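You operate a simulated robot arm through the tools that you are given. There is no shell and no other tool. Be economical: measure what you need, move in short steps, check, and stop when the job is done.

You run a simulated two-armed robot. Do the job below in one go: nothing can be reset, and whatever is moved stays where it is left.

## Task
Turn the green knob to -2. Press the six key two times. Put the 10 A fuse from the clear end of the test bench on the grey slab there. Shut the cream door. The order is free.
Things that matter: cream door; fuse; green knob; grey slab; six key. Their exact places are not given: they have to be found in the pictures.

The check looks at the end state, three seconds after you hand in, the way a careful person would. Anything else that was tipped, shoved, dropped, spilled or broken makes it a failure.

## Robot
Two 7-joint arms with two-finger grippers on one trunk, on a base that drives. Base frame: it is fixed to the floor where the robot stands at the start and does not move with it; the origin is under the middle of the robot, x ahead of it, y to its left, z up; the surface under the hand at the start is at about z = 800. Units: mm, degrees, N and s.
The left shoulder is at the start at [77, 216, 1294], the right one opposite. With the tool pointing down near the work surface each hand reaches from about 160 to 840 mm from the robot's upright axis, wherever it stands, measured 20 degrees to its own side. Places, roughly: cream door [-2200, 8300, 1000]; fuse [-4250, -1250, 1000]; green knob [500, -200, 800]; grey slab [-4000, -1250, 750]; six key [-2200, -200, 900]. Payload 3.43 kg a hand.
Tool frame (each hand has its own): the origin (TCP) lies between the finger pads and is the grasp point; the fingertips stand 20 mm ahead of it; z points along the fingers, y is the line along which they close. The gripper opens to 124 mm. The gripper's body begins 93 mm behind the TCP.
Orientation is told as [roll, pitch, yaw] about the base's x, y, z axes, in that order, counted from this pose: with the fingers straight down and closing along the base's y, the tool's x points along the base's -x, its y along +y and its z along -z.

## Interface
- The arms move only by the tool step_arm. It takes "left_targets", "right_targets" or both (then of equal length, played together; a hand with none holds still); each is a list of rows, each an object (a shift or turn left out is 0, a gripper value left out holds the last) with "delta_pos": the shift along the tool's x, y, z in units of 30 mm (1.0 is 30 mm), a list of three; "rot": the turn, a rotation vector about the tool's x, y, z in units of 8 degrees (1.0 is 8 degrees), a list of three; "gripper": the closure in counts, from 0 (fully open) to 255 (shut). In form: [{"delta_pos": [dx, dy, dz], "rot": [ax, ay, az], "gripper": gripper}, ...]. A call has 1 to 8 rows; each row shifts and turns the commanded pose from where the row before left it, along the tool's axes as they then stand. A call with a number of a shift or a turn outside -1 to 1 is refused whole. Rows are played at 5 a second. More than 50 mm and 8.6 degrees between two rows, or a gripper value outside its range, and nothing of the call is played. Where a pose cannot be reached the arm comes as near as it can. A force on the tool above 40 N (or 10 N above the force at the start of the call, whichever is more), or a blocked arm, ends the call early, and 0.2 s more pass. The fingers move at their own pace (about 72 mm/s each) and stop on an object; they squeeze with about 44 N. The grip force told is the motor's: it shows also when the fingers shut on nothing. Time passes only in rows, and 0.2 s behind the last, so rows that do not move let the fingers close. The reply holds the time, the measured pose of the TCP, the force on the tool along the base axes, the opening and the grip force, in the units named above and with some noise, with the torque about the TCP (base axes, N m) and any sound that the robot's microphone picked up.
- Cameras (640 x 400 px; columns grow to the right, rows downward): "scene" is now at [198.8, -25.7, 1450.7]; the picture's right is [-0.29, -0.96, 0.00], its down [-0.66, 0.20, -0.73] and it looks along [0.69, -0.21, -0.69] (base axes); focal length 266 px, centre (320, 200). "left" rides on the left gripper at [82, -14, -140] in its tool frame; the picture's right is [0.17, 0.99, 0.00], its down [-0.83, 0.14, -0.54] and it looks along [-0.53, 0.09, 0.84] (tool axes); focal length 243 px, centre (320, 200). "right" rides on the right gripper at [82, 14, -140] in its tool frame; the picture's right is [-0.17, 0.99, 0.00], its down [-0.83, -0.14, -0.54] and it looks along [-0.53, -0.09, 0.84] (tool axes); focal length 243 px, centre (320, 200).
- grab_frame(camera): a new picture of that camera. The clock stands still meanwhile.
- lift_body(by): slides the trunk up (or, below 0, down) by that many mm; the arms and the scene camera ride with it, the base frame stays. It gives what a move gives, with no picture.
- steer(legs): drives the robot by 1 to 6 legs, each [ahead, left, turn to the left] in mm, mm and degrees, along the robot's own axes; the way and the turn of a leg run together, so that a leg with both is an arc; at most 1500 mm and 180 degrees a leg. The arms and the cameras ride along, it lands a little off, and it stops where it bumps. It gives what a move gives.
- pan_tilt(pan, tilt): turns the head with the scene camera to pan (to the left, within 80 degrees either way) and tilt (down, from -29 to 69), counted from straight ahead of the robot. It gives what a move gives.
- point_at(camera, pixels): for up to 12 pixels [column, row] of the newest picture of that camera ("zoom" is the newest enlarged one), the place [x, y, z] in the base frame of the surface seen there, good to about 2 mm. The clock stands still meanwhile.
- enlarge(camera, box): a new picture of the part [left, top, right, bottom] of that camera's present view, enlarged. The clock stands still meanwhile.
- hand_in(): hands the job in; it is judged then, once.

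Work in short steps. Measure before you move; look again where a grasp or a placing could have gone wrong, and mend it. You have 110 turns and 88 pictures in all, those below and enlarged ones among them. Open the grippers and draw the arms clear of the work before you hand the job in, unless the task says otherwise.

The tools are called as name(argument=value, ...) on one line, values as JSON. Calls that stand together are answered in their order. step_arm: Moves the arms, as the interface text tells. Its arguments: {"type":"object","properties":{"left_targets":{"type":"array"},"right_targets":{"type":"array"}},"required":[]} The other tools are called the same way: lift_body (by) slides the trunk up or down; steer (legs) drives the base; pan_tilt (pan, tilt) turns the head that bears the scene camera; grab_frame (camera) takes a picture; point_at (camera, pixels) gives the place of the surface under pixels of a picture; enlarge (camera, box) takes an enlarged picture of a part of a camera's view; hand_in () hands the job in.

At the start:

```text
clock: 0.0
left_tcp_pos: [585.0, 94.5, 1193.5]
left_orientation: [0.0, -0.1, -0.1]
left_contact_force: [0.7, 0.7, 0.0]
left_moment: [-0.04, 0.04, -0.02]
left_width: 124.0
left_grip_force: 0.0
right_tcp_pos: [459.9, -473.1, 1181.7]
right_orientation: [0.0, 0.1, 0.1]
right_contact_force: [-0.6, -0.7, 0.2]
right_moment: [0.01, 0.0, -0.03]
right_width: 123.9
right_grip_force: 0.0
trunk travel left (down, up): [-450.0, 141.0]
robot x, y, heading: [-2.1, -1.0, -0.2]
head pan, tilt: [-16.9, 43.4]
```

scene: 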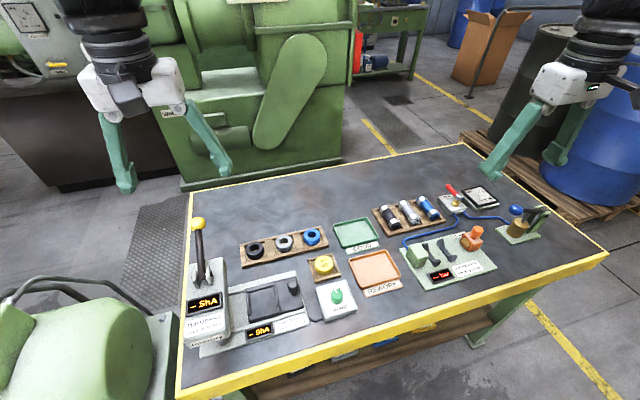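
right: 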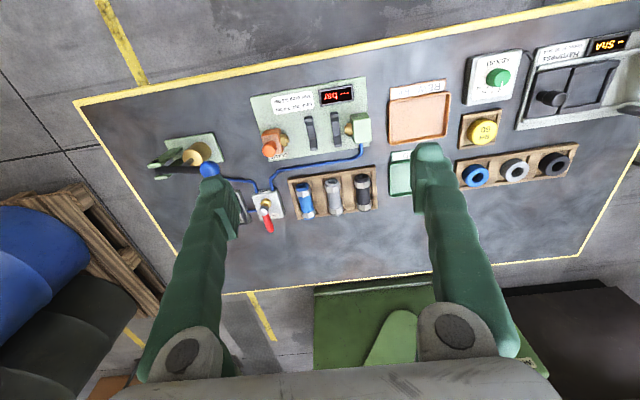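
left: 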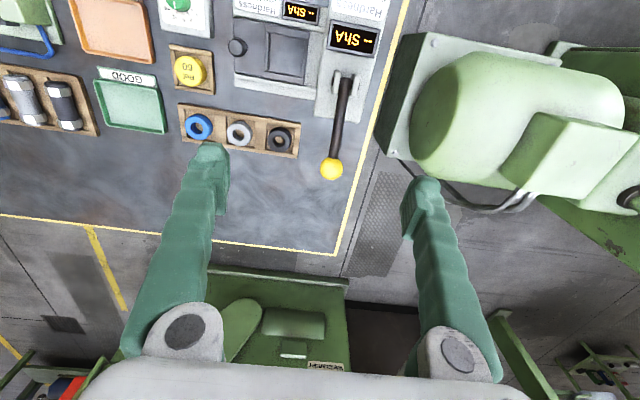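

The green knob is probably the one at scene (338,297). I enlarge it to read its scale.

enlarge(camera="scene", box=[290, 240, 400, 330])

point_at(camera="scene", pixels=[[338, 297], [322, 290], [350, 285], [325, 318], [355, 308], [321, 262], [300, 300]])

```text
4.44 times, centred on (345, 285) of scene
```

zoom: 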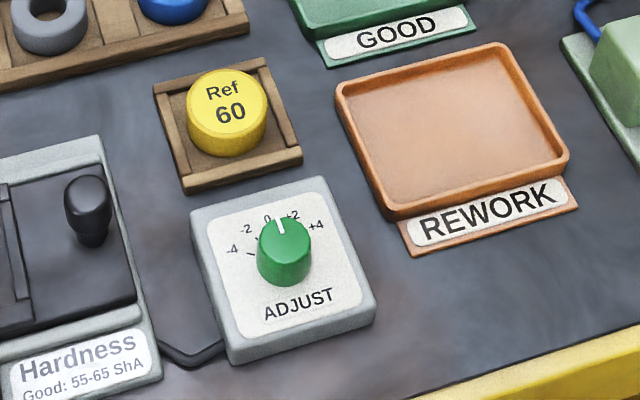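

```text
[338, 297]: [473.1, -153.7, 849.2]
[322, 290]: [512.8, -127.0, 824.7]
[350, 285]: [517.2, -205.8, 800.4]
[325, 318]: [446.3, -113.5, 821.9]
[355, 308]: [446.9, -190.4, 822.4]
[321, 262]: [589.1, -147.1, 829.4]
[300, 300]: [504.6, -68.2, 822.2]
```

The knob has a white pointer, and the scale runs -4 to +4. I zoom tighter to measure tick angles.

enlarge(camera="scene", box=[322, 280, 362, 305])

```text
16.00 times, centred on (342, 292) of scene
```

zoom: 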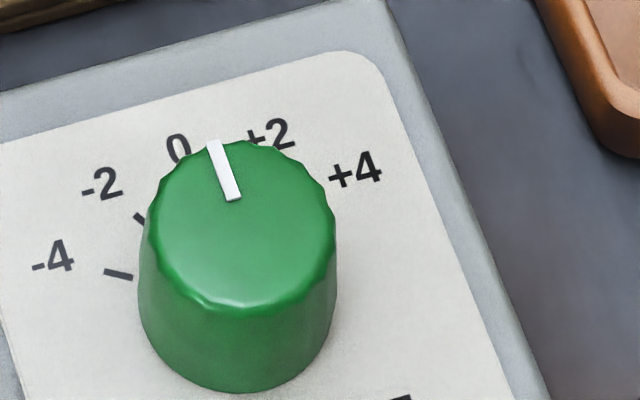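

I measure the pointer ends, the knob rim and the ticks and labels in this zoom.

point_at(camera="zoom", pixels=[[213, 145], [232, 197], [152, 225], [333, 225], [242, 305], [262, 148], [107, 272], [131, 278], [137, 217], [102, 183], [52, 256], [355, 170]])

point_at(camera="zoom", pixels=[[178, 148], [270, 133], [240, 385], [145, 300], [335, 290], [242, 225]])

```text
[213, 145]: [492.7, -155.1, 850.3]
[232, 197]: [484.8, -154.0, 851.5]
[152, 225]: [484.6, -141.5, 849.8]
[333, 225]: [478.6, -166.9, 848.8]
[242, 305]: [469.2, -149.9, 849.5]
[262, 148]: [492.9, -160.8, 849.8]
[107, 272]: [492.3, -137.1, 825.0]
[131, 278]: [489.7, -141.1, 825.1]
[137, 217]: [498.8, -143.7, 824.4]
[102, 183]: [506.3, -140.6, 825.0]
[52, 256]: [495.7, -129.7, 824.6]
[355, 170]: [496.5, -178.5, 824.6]
```

```text
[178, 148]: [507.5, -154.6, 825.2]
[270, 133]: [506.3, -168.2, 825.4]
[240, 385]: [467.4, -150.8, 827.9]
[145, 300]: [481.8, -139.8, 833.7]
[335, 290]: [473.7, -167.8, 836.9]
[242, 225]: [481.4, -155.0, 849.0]
```

Geometry: the knob centre is about (481,-154), top z 850, and each mark is about 30° (−2 lies at +30° counter-clockwise from above, pointer now ~-4°). I bring the right hand over, with the left moving aside.

step_arm(right_targets=[{"delta_pos": [-0.09, 0.9, 0.6], "gripper": 130}, {"delta_pos": [-0.09, 0.9, 0.6]}, {"delta_pos": [-0.09, 0.9, 0.6]}, {"delta_pos": [-0.09, 0.9, 0.6]}, {"delta_pos": [-0.09, 0.9, 0.6]}, {"delta_pos": [-0.09, 0.9, 0.6]}, {"delta_pos": [-0.09, 0.9, 0.6]}, {"delta_pos": [-0.09, 0.9, 0.6]}], left_targets=[{"delta_pos": [0, 0.8, 0]}, {"delta_pos": [0, 0.8, 0]}, {"delta_pos": [0, 0.8, 0]}, {"delta_pos": [0, 0.8, 0]}, {"delta_pos": [0, 0.8, 0]}, {"delta_pos": [0, 0, 0]}, {"delta_pos": [0, 0, 0]}, {"delta_pos": [0, 0, 0]}])

step_arm(right_targets=[{"delta_pos": [0, 0.86, 0.6]}, {"delta_pos": [0, 0.86, 0.6]}, {"delta_pos": [0, 0.86, 0.6]}, {"delta_pos": [0, 0.86, 0.6]}, {"rot": [0, 0, 1]}, {"rot": [0, 0, 1]}, {}])

grab_frame(camera="right")

```text
clock: 1.8
left_tcp_pos: [584.9, 214.6, 1192.9]
left_orientation: [-0.1, 0.1, -0.1]
left_contact_force: [0.4, 0.2, 0.2]
left_moment: [0.0, 0.06, 0.0]
left_width: 124.1
left_grip_force: 0.1
right_tcp_pos: [482.1, -255.8, 1036.9]
right_orientation: [0.0, -0.1, 0.0]
right_contact_force: [-0.1, 0.4, 0.1]
right_moment: [-0.01, 0.03, 0.01]
right_width: 60.7
right_grip_force: 0.0
trunk travel left (down, up): [-450.0, 141.0]
robot x, y, heading: [-0.2, 0.2, -0.1]
head pan, tilt: [-16.9, 43.4]
```

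```text
clock: 3.4
left_tcp_pos: [584.0, 214.2, 1193.3]
left_orientation: [0.0, 0.0, 0.0]
left_contact_force: [-0.4, 0.1, -0.4]
left_moment: [-0.02, -0.01, 0.04]
left_width: 123.8
left_grip_force: 0.0
right_tcp_pos: [553.8, -253.1, 986.3]
right_orientation: [0.0, 0.1, -16.0]
right_contact_force: [0.0, 0.3, 1.0]
right_moment: [-0.02, 0.0, 0.0]
right_width: 60.8
right_grip_force: 0.1
right hand out of reach, approached as far as the arm can: row 2, 3, 4, 5, 6
trunk travel left (down, up): [-450.0, 141.0]
robot x, y, heading: [-1.3, 3.3, 0.1]
head pan, tilt: [-16.9, 43.4]
```

```text
82 pictures are left
```

right: 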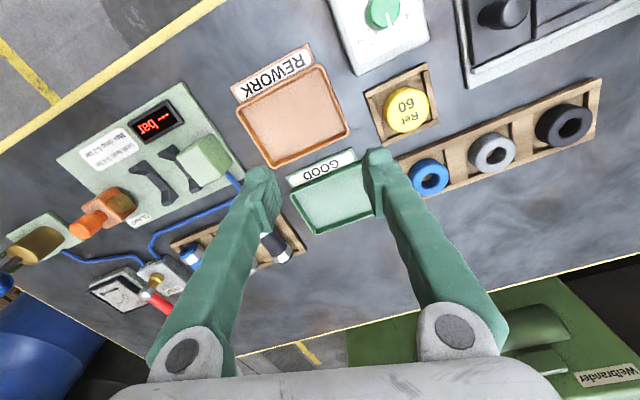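

The right arm reports out of reach so close to the centre line (it stands at 554,-253). I back the base 120 mm and left 60 mm so the knob lies better in its workspace.

steer(legs=[[-120, 0, 0], [0, 60, 0]])

step_arm(right_targets=[{}])

```text
clock: 5.8
left_tcp_pos: [466.3, 270.7, 1193.9]
left_orientation: [0.0, 0.0, -0.1]
left_contact_force: [-0.6, -0.3, 0.1]
left_moment: [0.02, 0.02, 0.04]
left_width: 124.1
left_grip_force: 0.0
right_tcp_pos: [435.3, -194.5, 985.2]
right_orientation: [0.1, 0.1, -16.0]
right_contact_force: [0.6, 0.3, -0.1]
right_moment: [0.01, 0.01, 0.0]
right_width: 60.8
right_grip_force: 0.1
trunk travel left (down, up): [-450.0, 141.0]
robot x, y, heading: [-113.3, 57.2, -0.2]
head pan, tilt: [-16.9, 43.4]
```

```text
clock: 6.2
left_tcp_pos: [465.2, 272.8, 1194.2]
left_orientation: [0.0, 0.0, -0.2]
left_contact_force: [-0.4, 0.1, 0.4]
left_moment: [0.02, 0.01, 0.03]
left_width: 124.0
left_grip_force: 0.1
right_tcp_pos: [433.5, -194.8, 987.6]
right_orientation: [0.1, 0.1, -16.0]
right_contact_force: [-0.6, -0.6, -0.1]
right_moment: [0.0, -0.02, 0.0]
right_width: 60.8
right_grip_force: 0.0
trunk travel left (down, up): [-450.0, 141.0]
robot x, y, heading: [-119.4, 59.8, 0.0]
head pan, tilt: [-16.9, 43.4]
```

The hand holds at (434,-195). I move it over the knob centre to z≈900.

step_arm(right_targets=[{"delta_pos": [-0.383, 0.578, 0]}, {"delta_pos": [-0.383, 0.578, 0.5]}, {"delta_pos": [-0.383, 0.578, 0.9]}, {"delta_pos": [0, 0, 0.9]}, {"delta_pos": [0, 0, 0.57]}, {}])

grab_frame(camera="right")

grab_frame(camera="scene")

```text
clock: 7.7
left_tcp_pos: [465.9, 272.4, 1194.2]
left_orientation: [0.0, 0.0, -0.2]
left_contact_force: [-0.4, 0.9, 0.1]
left_moment: [-0.03, 0.01, 0.01]
left_width: 123.8
left_grip_force: 0.0
right_tcp_pos: [464.3, -201.4, 907.7]
right_orientation: [0.0, 0.2, -16.1]
right_contact_force: [-1.2, 0.6, 0.3]
right_moment: [0.01, 0.01, 0.02]
right_width: 61.0
right_grip_force: 0.0
right hand out of reach, approached as far as the arm can: row 1, 2, 3
trunk travel left (down, up): [-450.0, 141.0]
robot x, y, heading: [-119.1, 64.6, -0.2]
head pan, tilt: [-16.9, 43.4]
```

```text
81 pictures are left
```

right: 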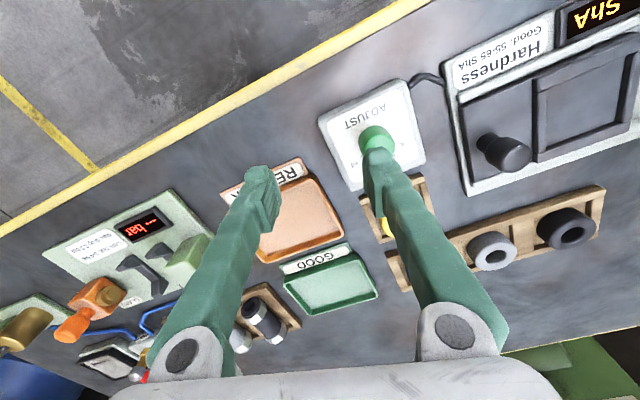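

```text
80 pictures are left
```

scene: 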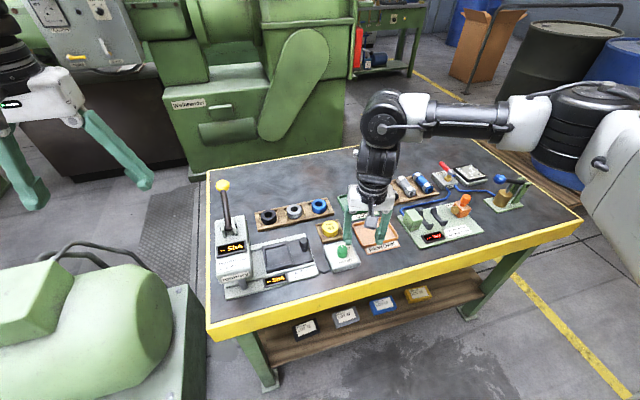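

The right hand cannot get closer to the robot's midline than about y=-260 in its own frame, so turning the robot 10° left puts the knob in reach. I raise the hand first, then turn.

step_arm(right_targets=[{"delta_pos": [0, 0, -1]}, {"delta_pos": [0, 0, -1]}, {"delta_pos": [0, 0, -1]}])

steer(legs=[[0, 0, 10]])

step_arm(right_targets=[{}])

```text
clock: 8.4
left_tcp_pos: [465.4, 271.6, 1192.9]
left_orientation: [0.0, -0.1, 0.0]
left_contact_force: [1.3, 0.6, 0.4]
left_moment: [-0.01, -0.02, 0.01]
left_width: 124.0
left_grip_force: 0.1
right_tcp_pos: [465.1, -201.7, 998.9]
right_orientation: [0.0, 0.0, -16.1]
right_contact_force: [0.5, 0.1, -0.6]
right_moment: [-0.01, 0.0, -0.04]
right_width: 60.9
right_grip_force: 0.1
trunk travel left (down, up): [-450.0, 141.0]
robot x, y, heading: [-118.8, 61.8, -0.1]
head pan, tilt: [-16.9, 43.4]
```

```text
clock: 9.7
left_tcp_pos: [420.7, 368.6, 1194.5]
left_orientation: [0.0, 0.0, 9.8]
left_contact_force: [-0.2, -0.6, 0.4]
left_moment: [0.03, -0.04, -0.01]
left_width: 124.1
left_grip_force: 0.0
right_tcp_pos: [500.3, -97.8, 998.6]
right_orientation: [0.1, 0.1, -6.2]
right_contact_force: [0.5, 0.5, 0.0]
right_moment: [-0.03, -0.01, 0.02]
right_width: 60.9
right_grip_force: 0.0
trunk travel left (down, up): [-450.0, 141.0]
robot x, y, heading: [-121.7, 60.2, 9.8]
head pan, tilt: [-16.9, 43.4]
```

```text
clock: 10.1
left_tcp_pos: [420.1, 368.5, 1192.5]
left_orientation: [0.0, 0.0, 9.8]
left_contact_force: [0.7, -0.2, -0.6]
left_moment: [-0.02, -0.03, -0.01]
left_width: 123.9
left_grip_force: 0.1
right_tcp_pos: [499.7, -97.7, 997.2]
right_orientation: [0.1, 0.1, -6.2]
right_contact_force: [0.0, 0.7, 0.3]
right_moment: [0.02, 0.0, 0.01]
right_width: 60.8
right_grip_force: 0.1
trunk travel left (down, up): [-450.0, 141.0]
robot x, y, heading: [-118.4, 58.7, 9.6]
head pan, tilt: [-16.9, 43.4]
```

Delta to the knob is (-19,-56); I move above it, add 8° of pre-rotation and go down to z≈900.

step_arm(right_targets=[{"delta_pos": [0.213, -0.962, 0]}, {"delta_pos": [0.213, -0.962, 0]}, {"rot": [0, 0, 1]}, {"delta_pos": [0, 0, 0.9]}, {"delta_pos": [0, 0, 0.9]}, {"delta_pos": [0, 0, 0.9]}, {"delta_pos": [0, 0, 0.53]}, {}])

grab_frame(camera="right")

enlarge(camera="scene", box=[370, 200, 470, 262])

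```text
clock: 11.9
left_tcp_pos: [419.6, 369.4, 1193.8]
left_orientation: [-0.1, 0.0, 9.8]
left_contact_force: [-0.8, -0.3, -0.1]
left_moment: [-0.06, 0.01, -0.01]
left_width: 123.9
left_grip_force: 0.2
right_tcp_pos: [485.2, -153.7, 899.1]
right_orientation: [0.0, 0.1, -14.1]
right_contact_force: [0.0, 0.1, 0.3]
right_moment: [0.02, -0.02, 0.0]
right_width: 60.7
right_grip_force: 0.0
right hand out of reach, approached as far as the arm can: row 3
trunk travel left (down, up): [-450.0, 141.0]
robot x, y, heading: [-122.6, 61.5, 9.9]
head pan, tilt: [-16.9, 43.4]
```

```text
79 pictures are left
```

right: 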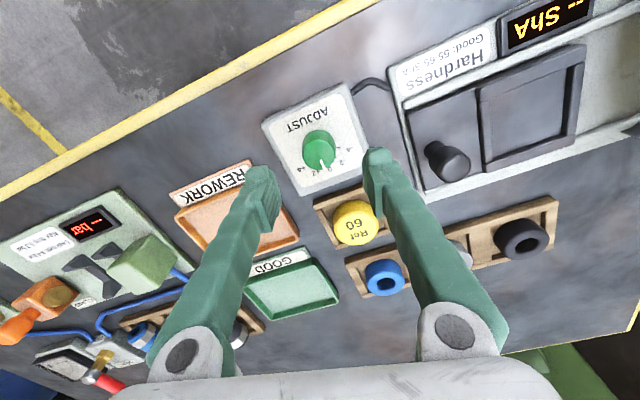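

```text
6.40 times, centred on (420, 231) of scene
```

zoom: 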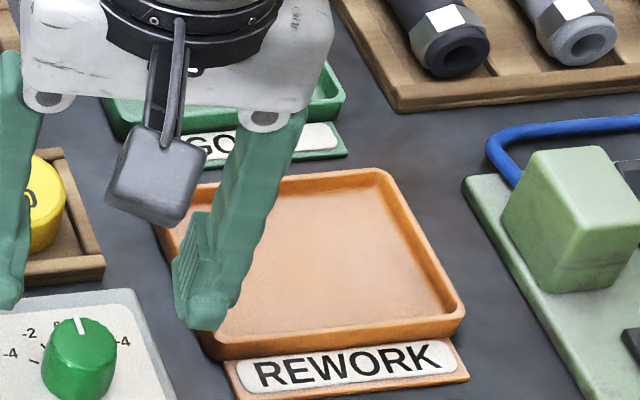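

The knob shows at right-camera (319,145). I verify its position with point_at and see the pointer more closely.

enlarge(camera="right", box=[272, 110, 368, 190])

point_at(camera="right", pixels=[[319, 146], [306, 147], [333, 145], [319, 133], [320, 160], [263, 178], [375, 155]])

```text
5.00 times, centred on (320, 150) of right
```

zoom: 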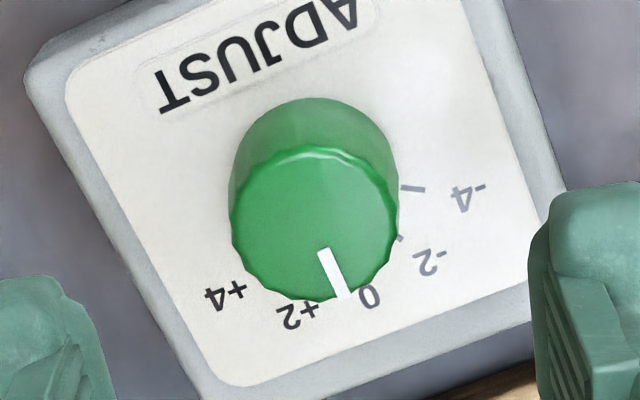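

```text
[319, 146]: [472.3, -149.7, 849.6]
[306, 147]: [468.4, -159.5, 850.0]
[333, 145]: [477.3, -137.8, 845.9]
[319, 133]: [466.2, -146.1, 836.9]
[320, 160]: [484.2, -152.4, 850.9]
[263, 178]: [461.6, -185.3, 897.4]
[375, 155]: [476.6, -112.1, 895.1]
```

point_at(camera="zoom", pixels=[[344, 294], [323, 253], [233, 215], [397, 210], [315, 298], [310, 155], [314, 225], [424, 190], [402, 188], [400, 237]])

```text
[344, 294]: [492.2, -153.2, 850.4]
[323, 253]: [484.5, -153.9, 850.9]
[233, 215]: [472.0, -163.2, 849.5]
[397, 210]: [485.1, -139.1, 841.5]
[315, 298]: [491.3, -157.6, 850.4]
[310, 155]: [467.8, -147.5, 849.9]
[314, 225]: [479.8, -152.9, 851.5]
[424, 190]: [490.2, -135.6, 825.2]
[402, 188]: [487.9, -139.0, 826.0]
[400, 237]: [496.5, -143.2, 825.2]
```

Knob centre by this view is ≈(480,-152.7), pointer ≈-3°, −2 tick at ≈+29.5°. I centre the hand and go down to z≈848.

step_arm(right_targets=[{"delta_pos": [0.157, 0, 0.5]}, {"delta_pos": [0, 0, 0.8]}, {"delta_pos": [0, 0, 0.4]}, {}])

grab_frame(camera="right")

```text
clock: 12.9
left_tcp_pos: [419.6, 368.3, 1192.4]
left_orientation: [-0.1, -0.1, 9.7]
left_contact_force: [-0.4, -0.3, -0.5]
left_moment: [-0.01, 0.0, 0.02]
left_width: 123.9
left_grip_force: 0.1
right_tcp_pos: [480.4, -153.0, 847.8]
right_orientation: [0.1, 0.1, -14.1]
right_contact_force: [0.5, -1.1, 0.2]
right_moment: [0.0, 0.02, -0.01]
right_width: 60.7
right_grip_force: 0.0
trunk travel left (down, up): [-450.0, 141.0]
robot x, y, heading: [-123.7, 59.1, 9.8]
head pan, tilt: [-16.9, 43.4]
```

```text
76 pictures are left
```

right: 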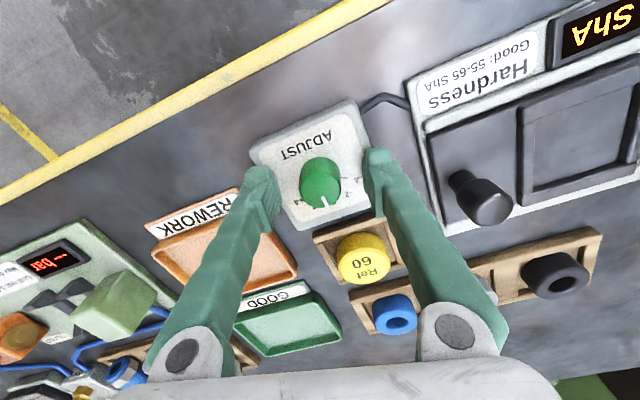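

The knob sits between the fingers. I close the gripper and watch the force.

step_arm(right_targets=[{"gripper": 180}, {"gripper": 215}, {"gripper": 255}, {}, {}])

```text
clock: 14.1
left_tcp_pos: [419.5, 369.4, 1192.6]
left_orientation: [0.1, 0.0, 9.8]
left_contact_force: [0.4, -0.2, 0.4]
left_moment: [-0.06, 0.03, -0.01]
left_width: 124.1
left_grip_force: 0.1
right_tcp_pos: [480.0, -154.4, 848.4]
right_orientation: [0.0, 0.1, -14.1]
right_contact_force: [-0.3, 1.3, -2.7]
right_moment: [-0.04, -0.14, 0.04]
right_width: 27.4
right_grip_force: 45.1
trunk travel left (down, up): [-450.0, 141.0]
robot x, y, heading: [-118.0, 60.9, 9.6]
head pan, tilt: [-16.9, 43.4]
```

Gripped at 27 mm. I turn 32° counter-clockwise (negative about tool z).

step_arm(right_targets=[{"rot": [0, 0, -0.8]}, {"rot": [0, 0, -0.8]}, {"rot": [0, 0, -0.8]}, {"rot": [0, 0, -0.8]}, {"rot": [0, 0, -0.8]}, {}])

enlarge(camera="right", box=[230, 90, 410, 240])

```text
clock: 15.5
left_tcp_pos: [420.3, 369.3, 1194.6]
left_orientation: [0.0, 0.0, 9.8]
left_contact_force: [0.0, 0.1, 0.5]
left_moment: [0.04, 0.01, -0.01]
left_width: 123.8
left_grip_force: 0.1
right_tcp_pos: [481.1, -152.6, 848.7]
right_orientation: [0.1, 0.1, 18.1]
right_contact_force: [-1.1, 5.9, -4.9]
right_moment: [0.12, -0.1, -0.06]
right_width: 27.5
right_grip_force: 44.6
trunk travel left (down, up): [-450.0, 141.0]
robot x, y, heading: [-118.1, 62.7, 9.4]
head pan, tilt: [-16.9, 43.4]
```

```text
2.67 times, centred on (320, 165) of right
```

zoom: 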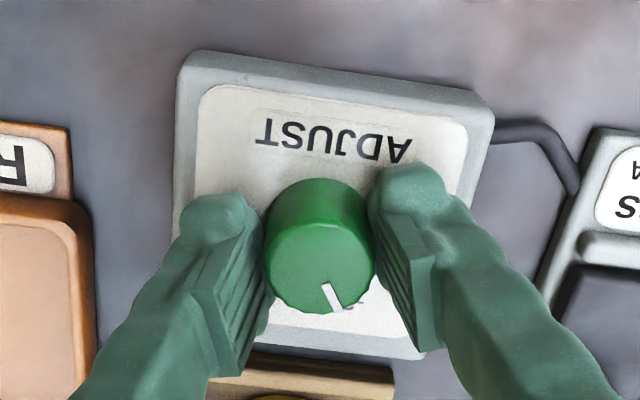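

I release and rise to check the pointer.

step_arm(right_targets=[{"gripper": 190}, {"gripper": 130}, {"delta_pos": [0, 0, -1]}, {"delta_pos": [0, 0, -1]}, {}])

enlarge(camera="right", box=[272, 110, 368, 190])

point_at(camera="right", pixels=[[319, 146]])

```text
clock: 16.7
left_tcp_pos: [420.6, 369.4, 1192.6]
left_orientation: [0.0, 0.1, 9.8]
left_contact_force: [0.2, 0.2, -0.2]
left_moment: [-0.03, 0.0, 0.0]
left_width: 124.1
left_grip_force: 0.0
right_tcp_pos: [482.2, -153.3, 909.4]
right_orientation: [0.0, 0.1, 17.9]
right_contact_force: [-0.8, 0.2, -0.2]
right_moment: [0.02, -0.01, 0.01]
right_width: 60.9
right_grip_force: 0.0
trunk travel left (down, up): [-450.0, 141.0]
robot x, y, heading: [-120.4, 58.3, 9.9]
head pan, tilt: [-16.9, 43.4]
```

```text
5.00 times, centred on (320, 150) of right
```

zoom: 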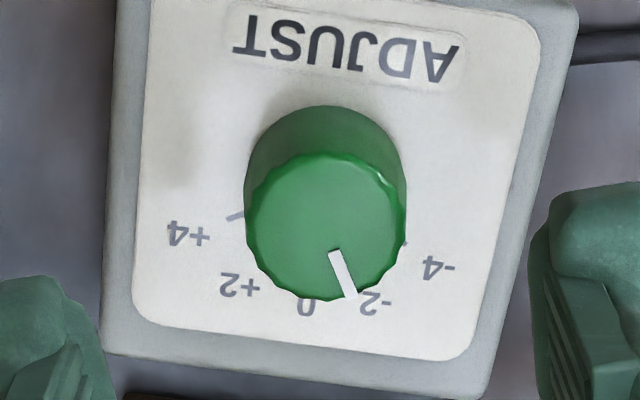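

```text
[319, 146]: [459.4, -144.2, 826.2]
```

I measure the pointer and rim in this zoom.

point_at(camera="zoom", pixels=[[351, 295], [334, 253], [247, 228], [403, 228], [325, 299], [325, 158], [325, 228], [188, 232], [240, 285], [437, 267], [376, 302], [306, 306]])

```text
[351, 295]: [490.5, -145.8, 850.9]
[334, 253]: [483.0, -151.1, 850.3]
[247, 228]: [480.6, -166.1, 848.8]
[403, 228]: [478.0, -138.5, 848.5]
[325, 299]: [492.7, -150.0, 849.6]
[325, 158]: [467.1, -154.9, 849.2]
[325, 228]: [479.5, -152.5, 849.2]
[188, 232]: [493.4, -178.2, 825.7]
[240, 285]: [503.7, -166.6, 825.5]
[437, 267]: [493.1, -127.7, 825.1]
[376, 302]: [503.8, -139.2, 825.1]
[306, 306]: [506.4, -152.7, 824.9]
```

The pointer tip lies at ≈31° vs. −2 at ≈29.5–30°, so it reads −2. I raise the right hand and look around (motor at left, and to the sides) before driving to the six key.

step_arm(right_targets=[{"delta_pos": [0, 0, -1]}, {"delta_pos": [0, 0, -1]}, {"delta_pos": [0, 0, -1]}, {"delta_pos": [0, 0, -1]}, {"delta_pos": [0, 0, -1]}, {"delta_pos": [0, 0, -1]}, {"delta_pos": [0, 0, -1]}, {"delta_pos": [0, 0, -1]}])

pan_tilt(pan=75, tilt=20)

grab_frame(camera="scene")

pan_tilt(pan=-75, tilt=20)

grab_frame(camera="scene")

```text
clock: 18.5
left_tcp_pos: [419.2, 369.9, 1192.7]
left_orientation: [0.0, -0.1, 9.8]
left_contact_force: [-0.5, -0.4, 0.2]
left_moment: [-0.02, -0.06, 0.03]
left_width: 124.2
left_grip_force: 0.1
right_tcp_pos: [481.4, -154.6, 1150.5]
right_orientation: [0.0, 0.0, 17.9]
right_contact_force: [-1.0, 0.5, 0.3]
right_moment: [-0.01, -0.01, -0.01]
right_width: 60.8
right_grip_force: 0.0
trunk travel left (down, up): [-450.0, 141.0]
robot x, y, heading: [-113.9, 59.5, 9.8]
head pan, tilt: [-16.9, 43.4]
```

```text
clock: 20.2
left_tcp_pos: [419.2, 370.0, 1194.5]
left_orientation: [0.0, 0.0, 9.8]
left_contact_force: [1.0, -0.3, -0.4]
left_moment: [0.0, 0.0, 0.03]
left_width: 124.2
left_grip_force: 0.1
right_tcp_pos: [482.4, -154.3, 1147.9]
right_orientation: [0.1, 0.1, 17.9]
right_contact_force: [-0.4, -0.4, -0.7]
right_moment: [-0.01, -0.02, 0.01]
right_width: 60.8
right_grip_force: 0.0
trunk travel left (down, up): [-450.0, 141.0]
robot x, y, heading: [-119.1, 62.1, 10.1]
head pan, tilt: [75.0, 20.0]
```

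```text
73 pictures are left
```

scene: 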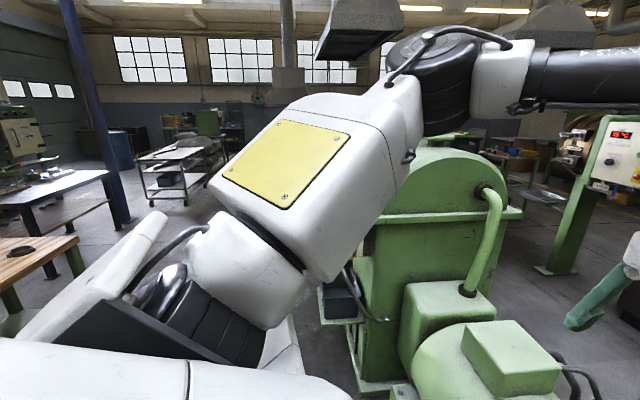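

```text
clock: 22.5
left_tcp_pos: [420.3, 370.7, 1194.3]
left_orientation: [0.0, 0.1, 9.8]
left_contact_force: [0.0, -0.5, -0.2]
left_moment: [-0.04, -0.03, -0.04]
left_width: 124.0
left_grip_force: 0.0
right_tcp_pos: [481.5, -154.3, 1147.6]
right_orientation: [0.1, 0.1, 17.9]
right_contact_force: [0.7, -0.2, 0.1]
right_moment: [0.0, -0.02, 0.01]
right_width: 60.7
right_grip_force: 0.1
trunk travel left (down, up): [-450.0, 141.0]
robot x, y, heading: [-120.9, 59.4, 9.9]
head pan, tilt: [-75.0, 20.0]
```

```text
72 pictures are left
```

scene: 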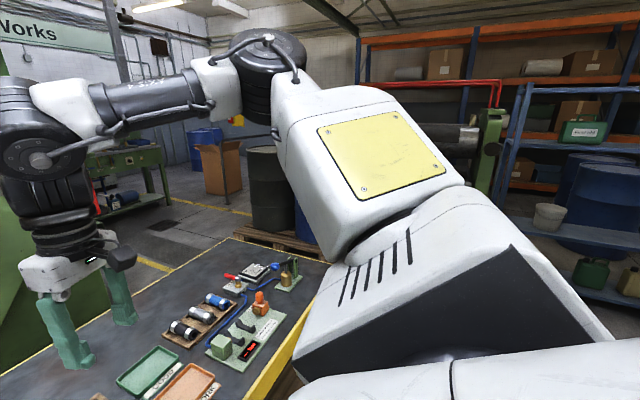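

Clutter is on both sides, so I tuck both hands toward the body and back out 450 mm before turning.

step_arm(right_targets=[{"delta_pos": [1, 0, 0], "rot": [0, 0, 1]}, {"delta_pos": [1, 0, 0]}, {"delta_pos": [1, 0, 0]}, {"delta_pos": [1, 0, 0]}, {"delta_pos": [1, 0, 0]}], left_targets=[{"delta_pos": [1, 0, 0]}, {"delta_pos": [1, 0, 0]}, {"delta_pos": [1, 0, 0]}, {"delta_pos": [1, 0, 0]}, {"delta_pos": [1, 0, 0]}])

steer(legs=[[-450, 0, 0]])

pan_tilt(pan=80, tilt=35)

grab_frame(camera="scene")

pan_tilt(pan=-80, tilt=35)

grab_frame(camera="scene")

```text
clock: 23.7
left_tcp_pos: [300.8, 348.5, 1195.2]
left_orientation: [0.0, 0.0, 9.7]
left_contact_force: [-0.2, 0.4, -0.6]
left_moment: [0.0, 0.0, 0.03]
left_width: 124.0
left_grip_force: 0.1
left hand out of reach, approached as far as the arm can: row 5
right_tcp_pos: [334.4, -182.7, 1148.7]
right_orientation: [0.1, 0.0, 9.9]
right_contact_force: [0.6, 0.1, -0.2]
right_moment: [-0.01, -0.04, -0.01]
right_width: 60.9
right_grip_force: 0.1
trunk travel left (down, up): [-450.0, 141.0]
robot x, y, heading: [-118.4, 62.9, 9.6]
head pan, tilt: [-75.0, 20.0]
```

```text
clock: 27.0
left_tcp_pos: [-144.4, 272.3, 1193.2]
left_orientation: [-0.1, 0.0, 9.7]
left_contact_force: [0.0, -0.9, -0.2]
left_moment: [-0.01, 0.01, -0.01]
left_width: 123.8
left_grip_force: 0.0
right_tcp_pos: [-110.3, -260.4, 1148.5]
right_orientation: [0.2, 0.1, 10.0]
right_contact_force: [-0.3, -0.3, -0.8]
right_moment: [-0.03, 0.02, -0.02]
right_width: 60.7
right_grip_force: 0.1
trunk travel left (down, up): [-450.0, 141.0]
robot x, y, heading: [-567.0, -18.7, 9.7]
head pan, tilt: [-75.0, 20.0]
```

```text
clock: 29.4
left_tcp_pos: [-145.8, 271.2, 1191.7]
left_orientation: [0.0, 0.0, 9.7]
left_contact_force: [0.2, 0.3, -0.4]
left_moment: [0.02, -0.01, 0.03]
left_width: 123.9
left_grip_force: 0.1
right_tcp_pos: [-111.2, -259.3, 1147.5]
right_orientation: [0.0, 0.2, 10.1]
right_contact_force: [-0.1, -0.3, -0.1]
right_moment: [-0.04, -0.02, 0.01]
right_width: 60.8
right_grip_force: 0.1
trunk travel left (down, up): [-450.0, 141.0]
robot x, y, heading: [-560.3, -16.6, 9.9]
head pan, tilt: [80.0, 35.0]
```

```text
71 pictures are left
```

scene: 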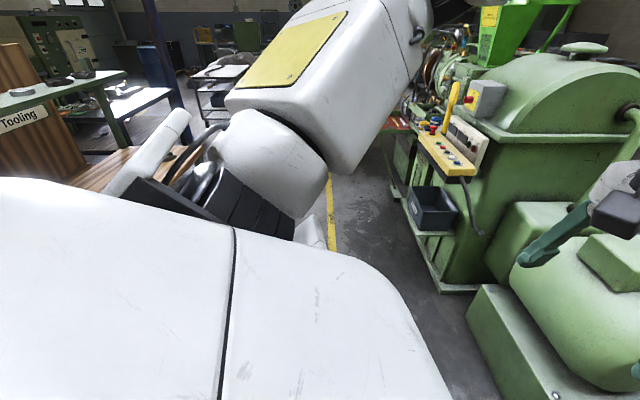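

```text
clock: 31.9
left_tcp_pos: [-144.9, 272.3, 1193.1]
left_orientation: [0.0, 0.1, 9.7]
left_contact_force: [1.1, -1.2, -0.5]
left_moment: [-0.01, 0.0, -0.01]
left_width: 124.1
left_grip_force: 0.0
right_tcp_pos: [-111.5, -260.4, 1149.1]
right_orientation: [0.2, 0.2, 10.0]
right_contact_force: [0.5, -0.6, -0.7]
right_moment: [0.01, -0.01, 0.0]
right_width: 61.0
right_grip_force: 0.1
trunk travel left (down, up): [-450.0, 141.0]
robot x, y, heading: [-569.2, -16.5, 9.7]
head pan, tilt: [-80.0, 35.0]
```

```text
70 pictures are left
```

scene: 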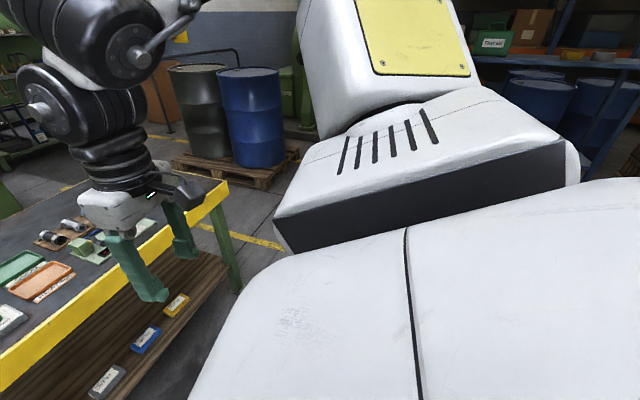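

There's a "Tooling" bench behind-left; I measure how near it and other obstacles are before turning.

pan_tilt(pan=80, tilt=20)

grab_frame(camera="scene")

point_at(camera="scene", pixels=[[18, 240], [110, 175], [70, 225], [120, 215], [130, 140], [40, 200], [5, 160], [170, 180], [440, 330], [420, 360], [330, 300], [500, 390]])

```text
clock: 34.3
left_tcp_pos: [-144.9, 271.6, 1194.8]
left_orientation: [0.0, 0.0, 9.8]
left_contact_force: [-0.2, -0.4, 0.2]
left_moment: [-0.02, 0.0, 0.05]
left_width: 124.2
left_grip_force: 0.0
right_tcp_pos: [-111.9, -260.5, 1148.5]
right_orientation: [0.0, 0.1, 10.0]
right_contact_force: [-0.7, 0.4, 0.6]
right_moment: [-0.02, 0.04, 0.03]
right_width: 60.7
right_grip_force: 0.1
trunk travel left (down, up): [-450.0, 141.0]
robot x, y, heading: [-564.7, -22.4, 9.9]
head pan, tilt: [80.0, 20.0]
```

```text
69 pictures are left
```

scene: 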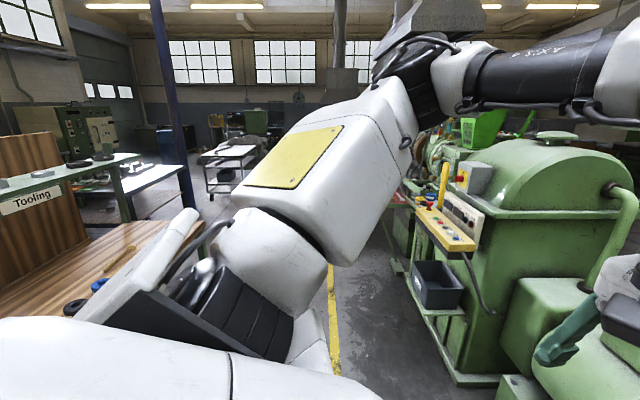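

```text
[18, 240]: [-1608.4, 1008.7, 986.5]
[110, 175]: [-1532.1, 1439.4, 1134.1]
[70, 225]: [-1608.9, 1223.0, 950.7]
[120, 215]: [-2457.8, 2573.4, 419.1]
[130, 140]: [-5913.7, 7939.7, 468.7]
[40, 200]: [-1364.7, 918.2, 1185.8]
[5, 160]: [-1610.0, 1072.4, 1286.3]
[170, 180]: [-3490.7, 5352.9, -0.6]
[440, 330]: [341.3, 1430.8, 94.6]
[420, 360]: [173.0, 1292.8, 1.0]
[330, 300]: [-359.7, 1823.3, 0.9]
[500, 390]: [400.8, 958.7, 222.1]
```

The bench is >1 m away behind-left; floor at right looks free. I turn right 90° and look ahead and to the right.

steer(legs=[[0, 0, -90]])

pan_tilt(pan=-65, tilt=25)

grab_frame(camera="scene")

```text
clock: 40.0
left_tcp_pos: [-276.2, -438.8, 1192.4]
left_orientation: [0.0, -0.1, -80.3]
left_contact_force: [-0.5, 1.0, -0.2]
left_moment: [0.01, 0.04, -0.01]
left_width: 124.0
left_grip_force: 0.1
right_tcp_pos: [-808.6, -471.5, 1149.4]
right_orientation: [0.0, 0.1, -80.1]
right_contact_force: [-0.1, 0.1, -0.5]
right_moment: [0.01, -0.01, -0.03]
right_width: 60.7
right_grip_force: 0.1
trunk travel left (down, up): [-450.0, 141.0]
robot x, y, heading: [-566.0, -17.6, -80.4]
head pan, tilt: [80.0, 20.0]
```

```text
clock: 42.3
left_tcp_pos: [-276.9, -438.0, 1192.4]
left_orientation: [0.1, 0.1, -80.3]
left_contact_force: [-0.4, -0.4, 0.5]
left_moment: [0.0, 0.01, 0.02]
left_width: 124.0
left_grip_force: 0.0
right_tcp_pos: [-808.7, -471.1, 1149.3]
right_orientation: [0.1, 0.1, -80.1]
right_contact_force: [-0.1, -0.7, 0.3]
right_moment: [0.0, -0.01, -0.05]
right_width: 60.9
right_grip_force: 0.0
trunk travel left (down, up): [-450.0, 141.0]
robot x, y, heading: [-567.0, -15.6, -80.3]
head pan, tilt: [-65.0, 25.0]
```

```text
68 pictures are left
```

scene: 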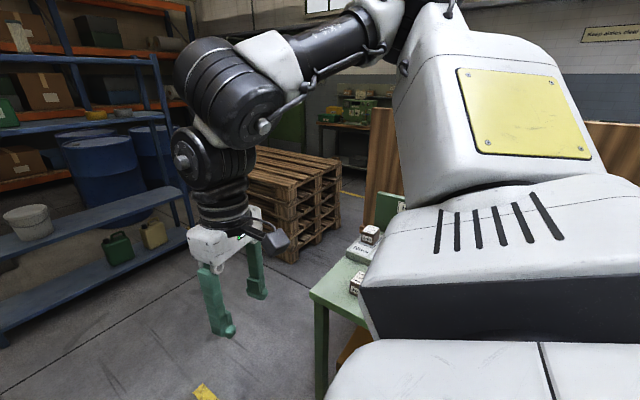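

A green bench with small boxes and a partition appears at (340,280). I measure its front corner, then turn further.

point_at(camera="scene", pixels=[[318, 298], [345, 305], [320, 380], [370, 235], [357, 285], [380, 150], [300, 240], [345, 265]])

steer(legs=[[0, 0, -50]])

pan_tilt(pan=-25, tilt=30)

grab_frame(camera="scene")

```text
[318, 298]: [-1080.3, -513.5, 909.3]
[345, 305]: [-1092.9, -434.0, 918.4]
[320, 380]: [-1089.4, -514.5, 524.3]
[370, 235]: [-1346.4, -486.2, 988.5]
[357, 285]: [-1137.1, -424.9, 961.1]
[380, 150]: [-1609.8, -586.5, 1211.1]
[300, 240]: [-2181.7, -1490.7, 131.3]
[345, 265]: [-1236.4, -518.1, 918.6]
```

```text
clock: 45.7
left_tcp_pos: [-697.3, -511.2, 1193.0]
left_orientation: [0.0, 0.1, -129.7]
left_contact_force: [0.1, -0.2, -0.4]
left_moment: [0.03, -0.04, 0.0]
left_width: 124.1
left_grip_force: 0.0
right_tcp_pos: [-1068.1, -128.3, 1147.7]
right_orientation: [0.2, 0.1, -129.6]
right_contact_force: [-0.2, 0.5, 0.3]
right_moment: [0.0, -0.01, 0.0]
right_width: 60.8
right_grip_force: 0.0
trunk travel left (down, up): [-450.0, 141.0]
robot x, y, heading: [-564.2, -17.5, -129.6]
head pan, tilt: [-65.0, 25.0]
```

```text
clock: 46.8
left_tcp_pos: [-697.1, -510.9, 1192.6]
left_orientation: [-0.1, 0.0, -129.7]
left_contact_force: [-1.2, -0.6, 0.2]
left_moment: [-0.02, -0.03, 0.0]
left_width: 124.0
left_grip_force: 0.1
right_tcp_pos: [-1068.7, -128.0, 1148.0]
right_orientation: [0.2, 0.1, -129.6]
right_contact_force: [-0.3, -0.9, 0.0]
right_moment: [-0.01, -0.02, 0.01]
right_width: 60.9
right_grip_force: 0.0
trunk travel left (down, up): [-450.0, 141.0]
robot x, y, heading: [-564.9, -17.3, -129.3]
head pan, tilt: [-25.0, 30.0]
```

```text
67 pictures are left
```

scene: 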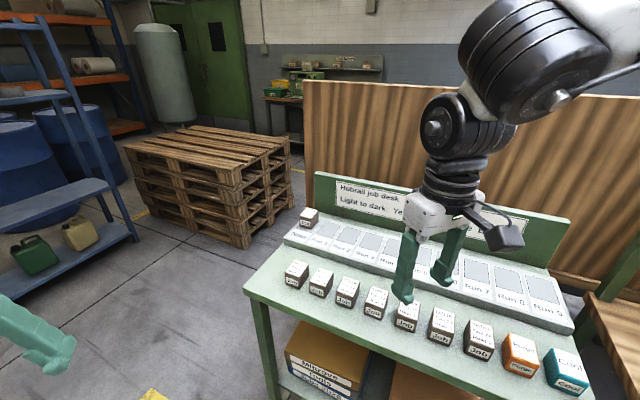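

The job desk is backed by a partition at x≈-1610; the six key at x≈-2200 must be behind it. I measure the passage between partition end, pallets and shelf.

point_at(camera="scene", pixels=[[245, 248], [150, 215], [290, 205], [125, 147], [240, 185], [290, 145], [310, 82], [135, 240], [20, 290], [265, 210], [300, 60], [175, 290]])

```text
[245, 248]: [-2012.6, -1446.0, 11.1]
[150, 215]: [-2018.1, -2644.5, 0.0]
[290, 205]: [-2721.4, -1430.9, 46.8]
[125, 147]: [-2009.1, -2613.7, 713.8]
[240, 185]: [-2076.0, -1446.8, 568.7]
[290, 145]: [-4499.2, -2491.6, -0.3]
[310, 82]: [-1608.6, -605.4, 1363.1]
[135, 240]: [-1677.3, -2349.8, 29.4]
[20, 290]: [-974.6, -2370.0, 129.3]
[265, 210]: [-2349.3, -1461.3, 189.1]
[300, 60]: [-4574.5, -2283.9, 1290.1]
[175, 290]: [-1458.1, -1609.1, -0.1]
```

Passage between partition end (y≈-605) and pallets (y≈-1440, only 714 high) is ~835 mm. I turn back to face -y, drive out 1100 mm, then face -x.

steer(legs=[[0, 0, 40], [1060, 0, 0], [0, 0, -90]])

pan_tilt(pan=0, tilt=25)

grab_frame(camera="scene")

```text
clock: 61.2
left_tcp_pos: [-1015.4, -1298.5, 1193.8]
left_orientation: [0.0, 0.0, -178.9]
left_contact_force: [-0.5, -0.1, -0.6]
left_moment: [-0.01, 0.01, 0.07]
left_width: 124.1
left_grip_force: 0.1
right_tcp_pos: [-968.2, -767.8, 1147.1]
right_orientation: [0.2, 0.1, -178.7]
right_contact_force: [0.7, 0.7, 0.2]
right_moment: [0.03, 0.02, 0.0]
right_width: 61.0
right_grip_force: 0.0
trunk travel left (down, up): [-450.0, 141.0]
robot x, y, heading: [-553.0, -1075.6, -179.0]
head pan, tilt: [-25.0, 30.0]
```

```text
clock: 62.1
left_tcp_pos: [-1015.7, -1299.5, 1194.1]
left_orientation: [0.1, 0.0, -178.9]
left_contact_force: [0.2, -0.1, 0.0]
left_moment: [0.01, 0.0, 0.0]
left_width: 123.9
left_grip_force: 0.2
right_tcp_pos: [-970.1, -767.9, 1147.9]
right_orientation: [0.0, 0.2, -178.7]
right_contact_force: [-0.1, -0.1, 0.4]
right_moment: [0.02, 0.02, 0.0]
right_width: 61.0
right_grip_force: 0.1
trunk travel left (down, up): [-450.0, 141.0]
robot x, y, heading: [-556.4, -1076.2, -179.0]
head pan, tilt: [0.0, 25.0]
```

```text
66 pictures are left
```

scene: 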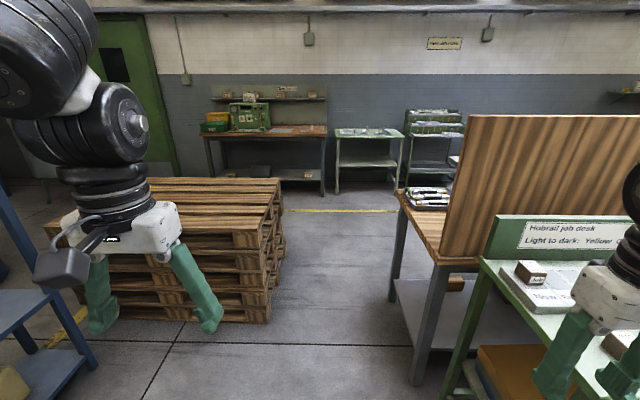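

Behind the partition is a wooden table (400-470, 190-265), and the green test bench with the fuse is at the far wall (265,130). I measure the passage.

point_at(camera="scene", pixels=[[440, 262], [398, 195], [418, 380], [393, 275], [272, 300], [285, 230], [430, 195], [452, 160], [265, 130], [325, 190], [400, 165], [330, 330]])

```text
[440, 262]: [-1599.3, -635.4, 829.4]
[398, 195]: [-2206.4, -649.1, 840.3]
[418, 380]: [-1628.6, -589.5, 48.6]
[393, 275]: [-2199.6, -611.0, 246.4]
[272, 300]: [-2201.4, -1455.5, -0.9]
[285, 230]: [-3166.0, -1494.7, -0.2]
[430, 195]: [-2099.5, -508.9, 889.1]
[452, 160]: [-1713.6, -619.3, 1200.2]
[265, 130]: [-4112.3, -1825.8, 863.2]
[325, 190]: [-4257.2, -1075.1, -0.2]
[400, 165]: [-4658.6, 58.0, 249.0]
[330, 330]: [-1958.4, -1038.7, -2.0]
```

Passage is y -1445..-645. I check how wide my own elbow and base are before entering.

pan_tilt(pan=-80, tilt=20)

grab_frame(camera="scene")

pan_tilt(pan=0, tilt=69)

grab_frame(camera="scene")

```text
clock: 63.6
left_tcp_pos: [-1015.4, -1298.3, 1193.5]
left_orientation: [0.0, 0.0, -178.9]
left_contact_force: [0.2, 0.1, 0.3]
left_moment: [-0.03, 0.0, -0.01]
left_width: 123.9
left_grip_force: 0.1
right_tcp_pos: [-969.5, -767.3, 1149.3]
right_orientation: [0.1, 0.1, -178.7]
right_contact_force: [-0.3, 0.0, -0.6]
right_moment: [-0.01, -0.05, 0.01]
right_width: 60.4
right_grip_force: 0.0
trunk travel left (down, up): [-450.0, 141.0]
robot x, y, heading: [-555.0, -1074.3, -178.9]
head pan, tilt: [-80.0, 20.0]
```

```text
65 pictures are left
```

scene: 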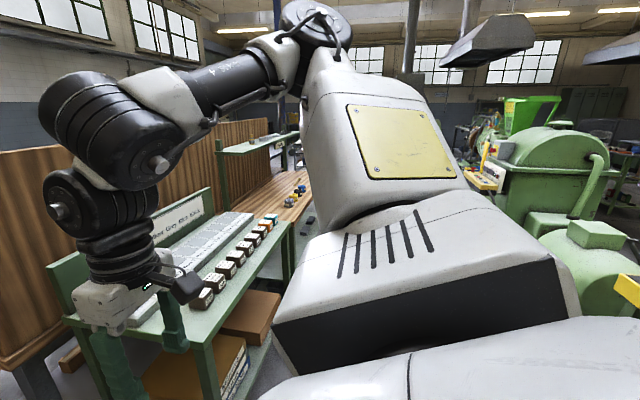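

```text
clock: 65.2
left_tcp_pos: [-1014.0, -1299.5, 1195.3]
left_orientation: [0.0, 0.0, -179.0]
left_contact_force: [-0.2, -0.4, -0.2]
left_moment: [-0.01, -0.02, -0.01]
left_width: 124.1
left_grip_force: 0.0
right_tcp_pos: [-969.3, -768.2, 1148.2]
right_orientation: [0.1, 0.1, -178.7]
right_contact_force: [-0.2, -0.4, 0.3]
right_moment: [-0.01, -0.01, -0.03]
right_width: 60.7
right_grip_force: 0.0
trunk travel left (down, up): [-450.0, 141.0]
robot x, y, heading: [-554.3, -1076.2, -178.5]
head pan, tilt: [0.0, 68.8]
```

```text
64 pictures are left
```

scene: 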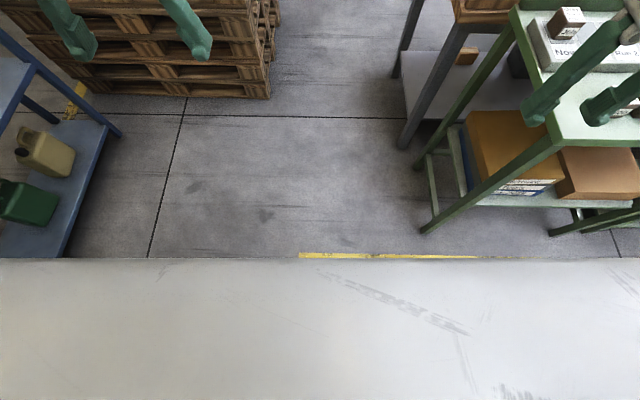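

I measure the body front visible here.

point_at(camera="scene", pixels=[[5, 265], [635, 265], [320, 262], [320, 390], [5, 395], [120, 135], [110, 50], [430, 225], [455, 205]])

pan_tilt(pan=-80, tilt=5)

grab_frame(camera="scene")

point_at(camera="scene", pixels=[[400, 200], [350, 90], [310, 105], [460, 310], [300, 85], [230, 190], [350, 250], [430, 230], [550, 370], [400, 350], [310, 60], [100, 190]])

```text
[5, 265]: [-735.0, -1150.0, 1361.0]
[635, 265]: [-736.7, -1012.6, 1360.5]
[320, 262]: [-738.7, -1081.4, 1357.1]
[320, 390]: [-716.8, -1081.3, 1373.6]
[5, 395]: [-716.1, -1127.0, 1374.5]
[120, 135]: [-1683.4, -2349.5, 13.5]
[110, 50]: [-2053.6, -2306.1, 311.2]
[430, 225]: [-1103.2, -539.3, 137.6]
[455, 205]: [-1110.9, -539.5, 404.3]
```

```text
clock: 66.7
left_tcp_pos: [-1015.0, -1299.2, 1193.6]
left_orientation: [0.0, -0.1, -179.0]
left_contact_force: [1.5, -0.7, 0.0]
left_moment: [-0.02, -0.01, -0.03]
left_width: 124.1
left_grip_force: 0.0
right_tcp_pos: [-969.2, -767.8, 1149.4]
right_orientation: [0.1, 0.1, -178.7]
right_contact_force: [-0.1, -0.3, 0.1]
right_moment: [0.03, 0.0, 0.0]
right_width: 61.0
right_grip_force: 0.1
trunk travel left (down, up): [-450.0, 141.0]
robot x, y, heading: [-555.4, -1076.0, -178.7]
head pan, tilt: [-80.0, 5.0]
```

```text
63 pictures are left
```

scene: 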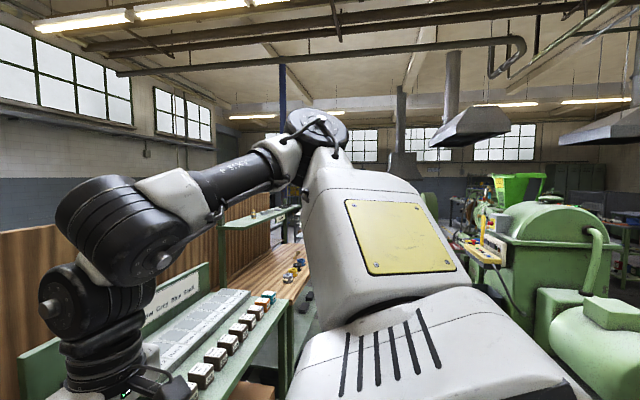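

```text
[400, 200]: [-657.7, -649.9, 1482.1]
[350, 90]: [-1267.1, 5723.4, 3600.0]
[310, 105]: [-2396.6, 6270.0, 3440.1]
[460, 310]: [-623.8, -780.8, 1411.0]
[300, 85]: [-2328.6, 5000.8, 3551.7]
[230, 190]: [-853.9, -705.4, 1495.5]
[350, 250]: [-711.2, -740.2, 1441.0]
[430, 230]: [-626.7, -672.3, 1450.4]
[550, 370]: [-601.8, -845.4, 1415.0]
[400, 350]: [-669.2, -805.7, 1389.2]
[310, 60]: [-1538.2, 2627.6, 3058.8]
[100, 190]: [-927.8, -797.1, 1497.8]
```

The elbow top is at z≈1500, above the partition (1363). I lift the trunk, straighten the heading, and drive the first half of the passage.

lift_body(by=120)

steer(legs=[[0, -25, -1.2], [900, 0, 0]])

```text
clock: 68.2
left_tcp_pos: [-1015.8, -1298.1, 1312.6]
left_orientation: [0.0, 0.2, -178.9]
left_contact_force: [-0.4, 0.1, 0.0]
left_moment: [0.01, -0.01, 0.01]
left_width: 124.0
left_grip_force: 0.0
right_tcp_pos: [-970.2, -768.1, 1267.0]
right_orientation: [0.1, 0.3, -178.6]
right_contact_force: [-0.5, -0.2, 0.5]
right_moment: [0.01, -0.02, 0.0]
right_width: 60.9
right_grip_force: 0.1
trunk travel left (down, up): [-570.0, 21.0]
robot x, y, heading: [-557.5, -1078.8, -178.6]
head pan, tilt: [-80.0, 5.0]
```

```text
clock: 74.6
left_tcp_pos: [-1916.1, -1267.7, 1313.6]
left_orientation: [0.1, 0.0, -179.8]
left_contact_force: [0.2, 0.8, -0.8]
left_moment: [-0.01, 0.04, 0.04]
left_width: 124.1
left_grip_force: 0.2
right_tcp_pos: [-1861.6, -738.1, 1270.0]
right_orientation: [0.1, 0.0, -179.7]
right_contact_force: [-0.2, 0.4, -0.2]
right_moment: [0.02, 0.02, 0.02]
right_width: 60.8
right_grip_force: 0.1
trunk travel left (down, up): [-570.0, 21.0]
robot x, y, heading: [-1453.6, -1052.9, -179.8]
head pan, tilt: [-80.0, 5.0]
```

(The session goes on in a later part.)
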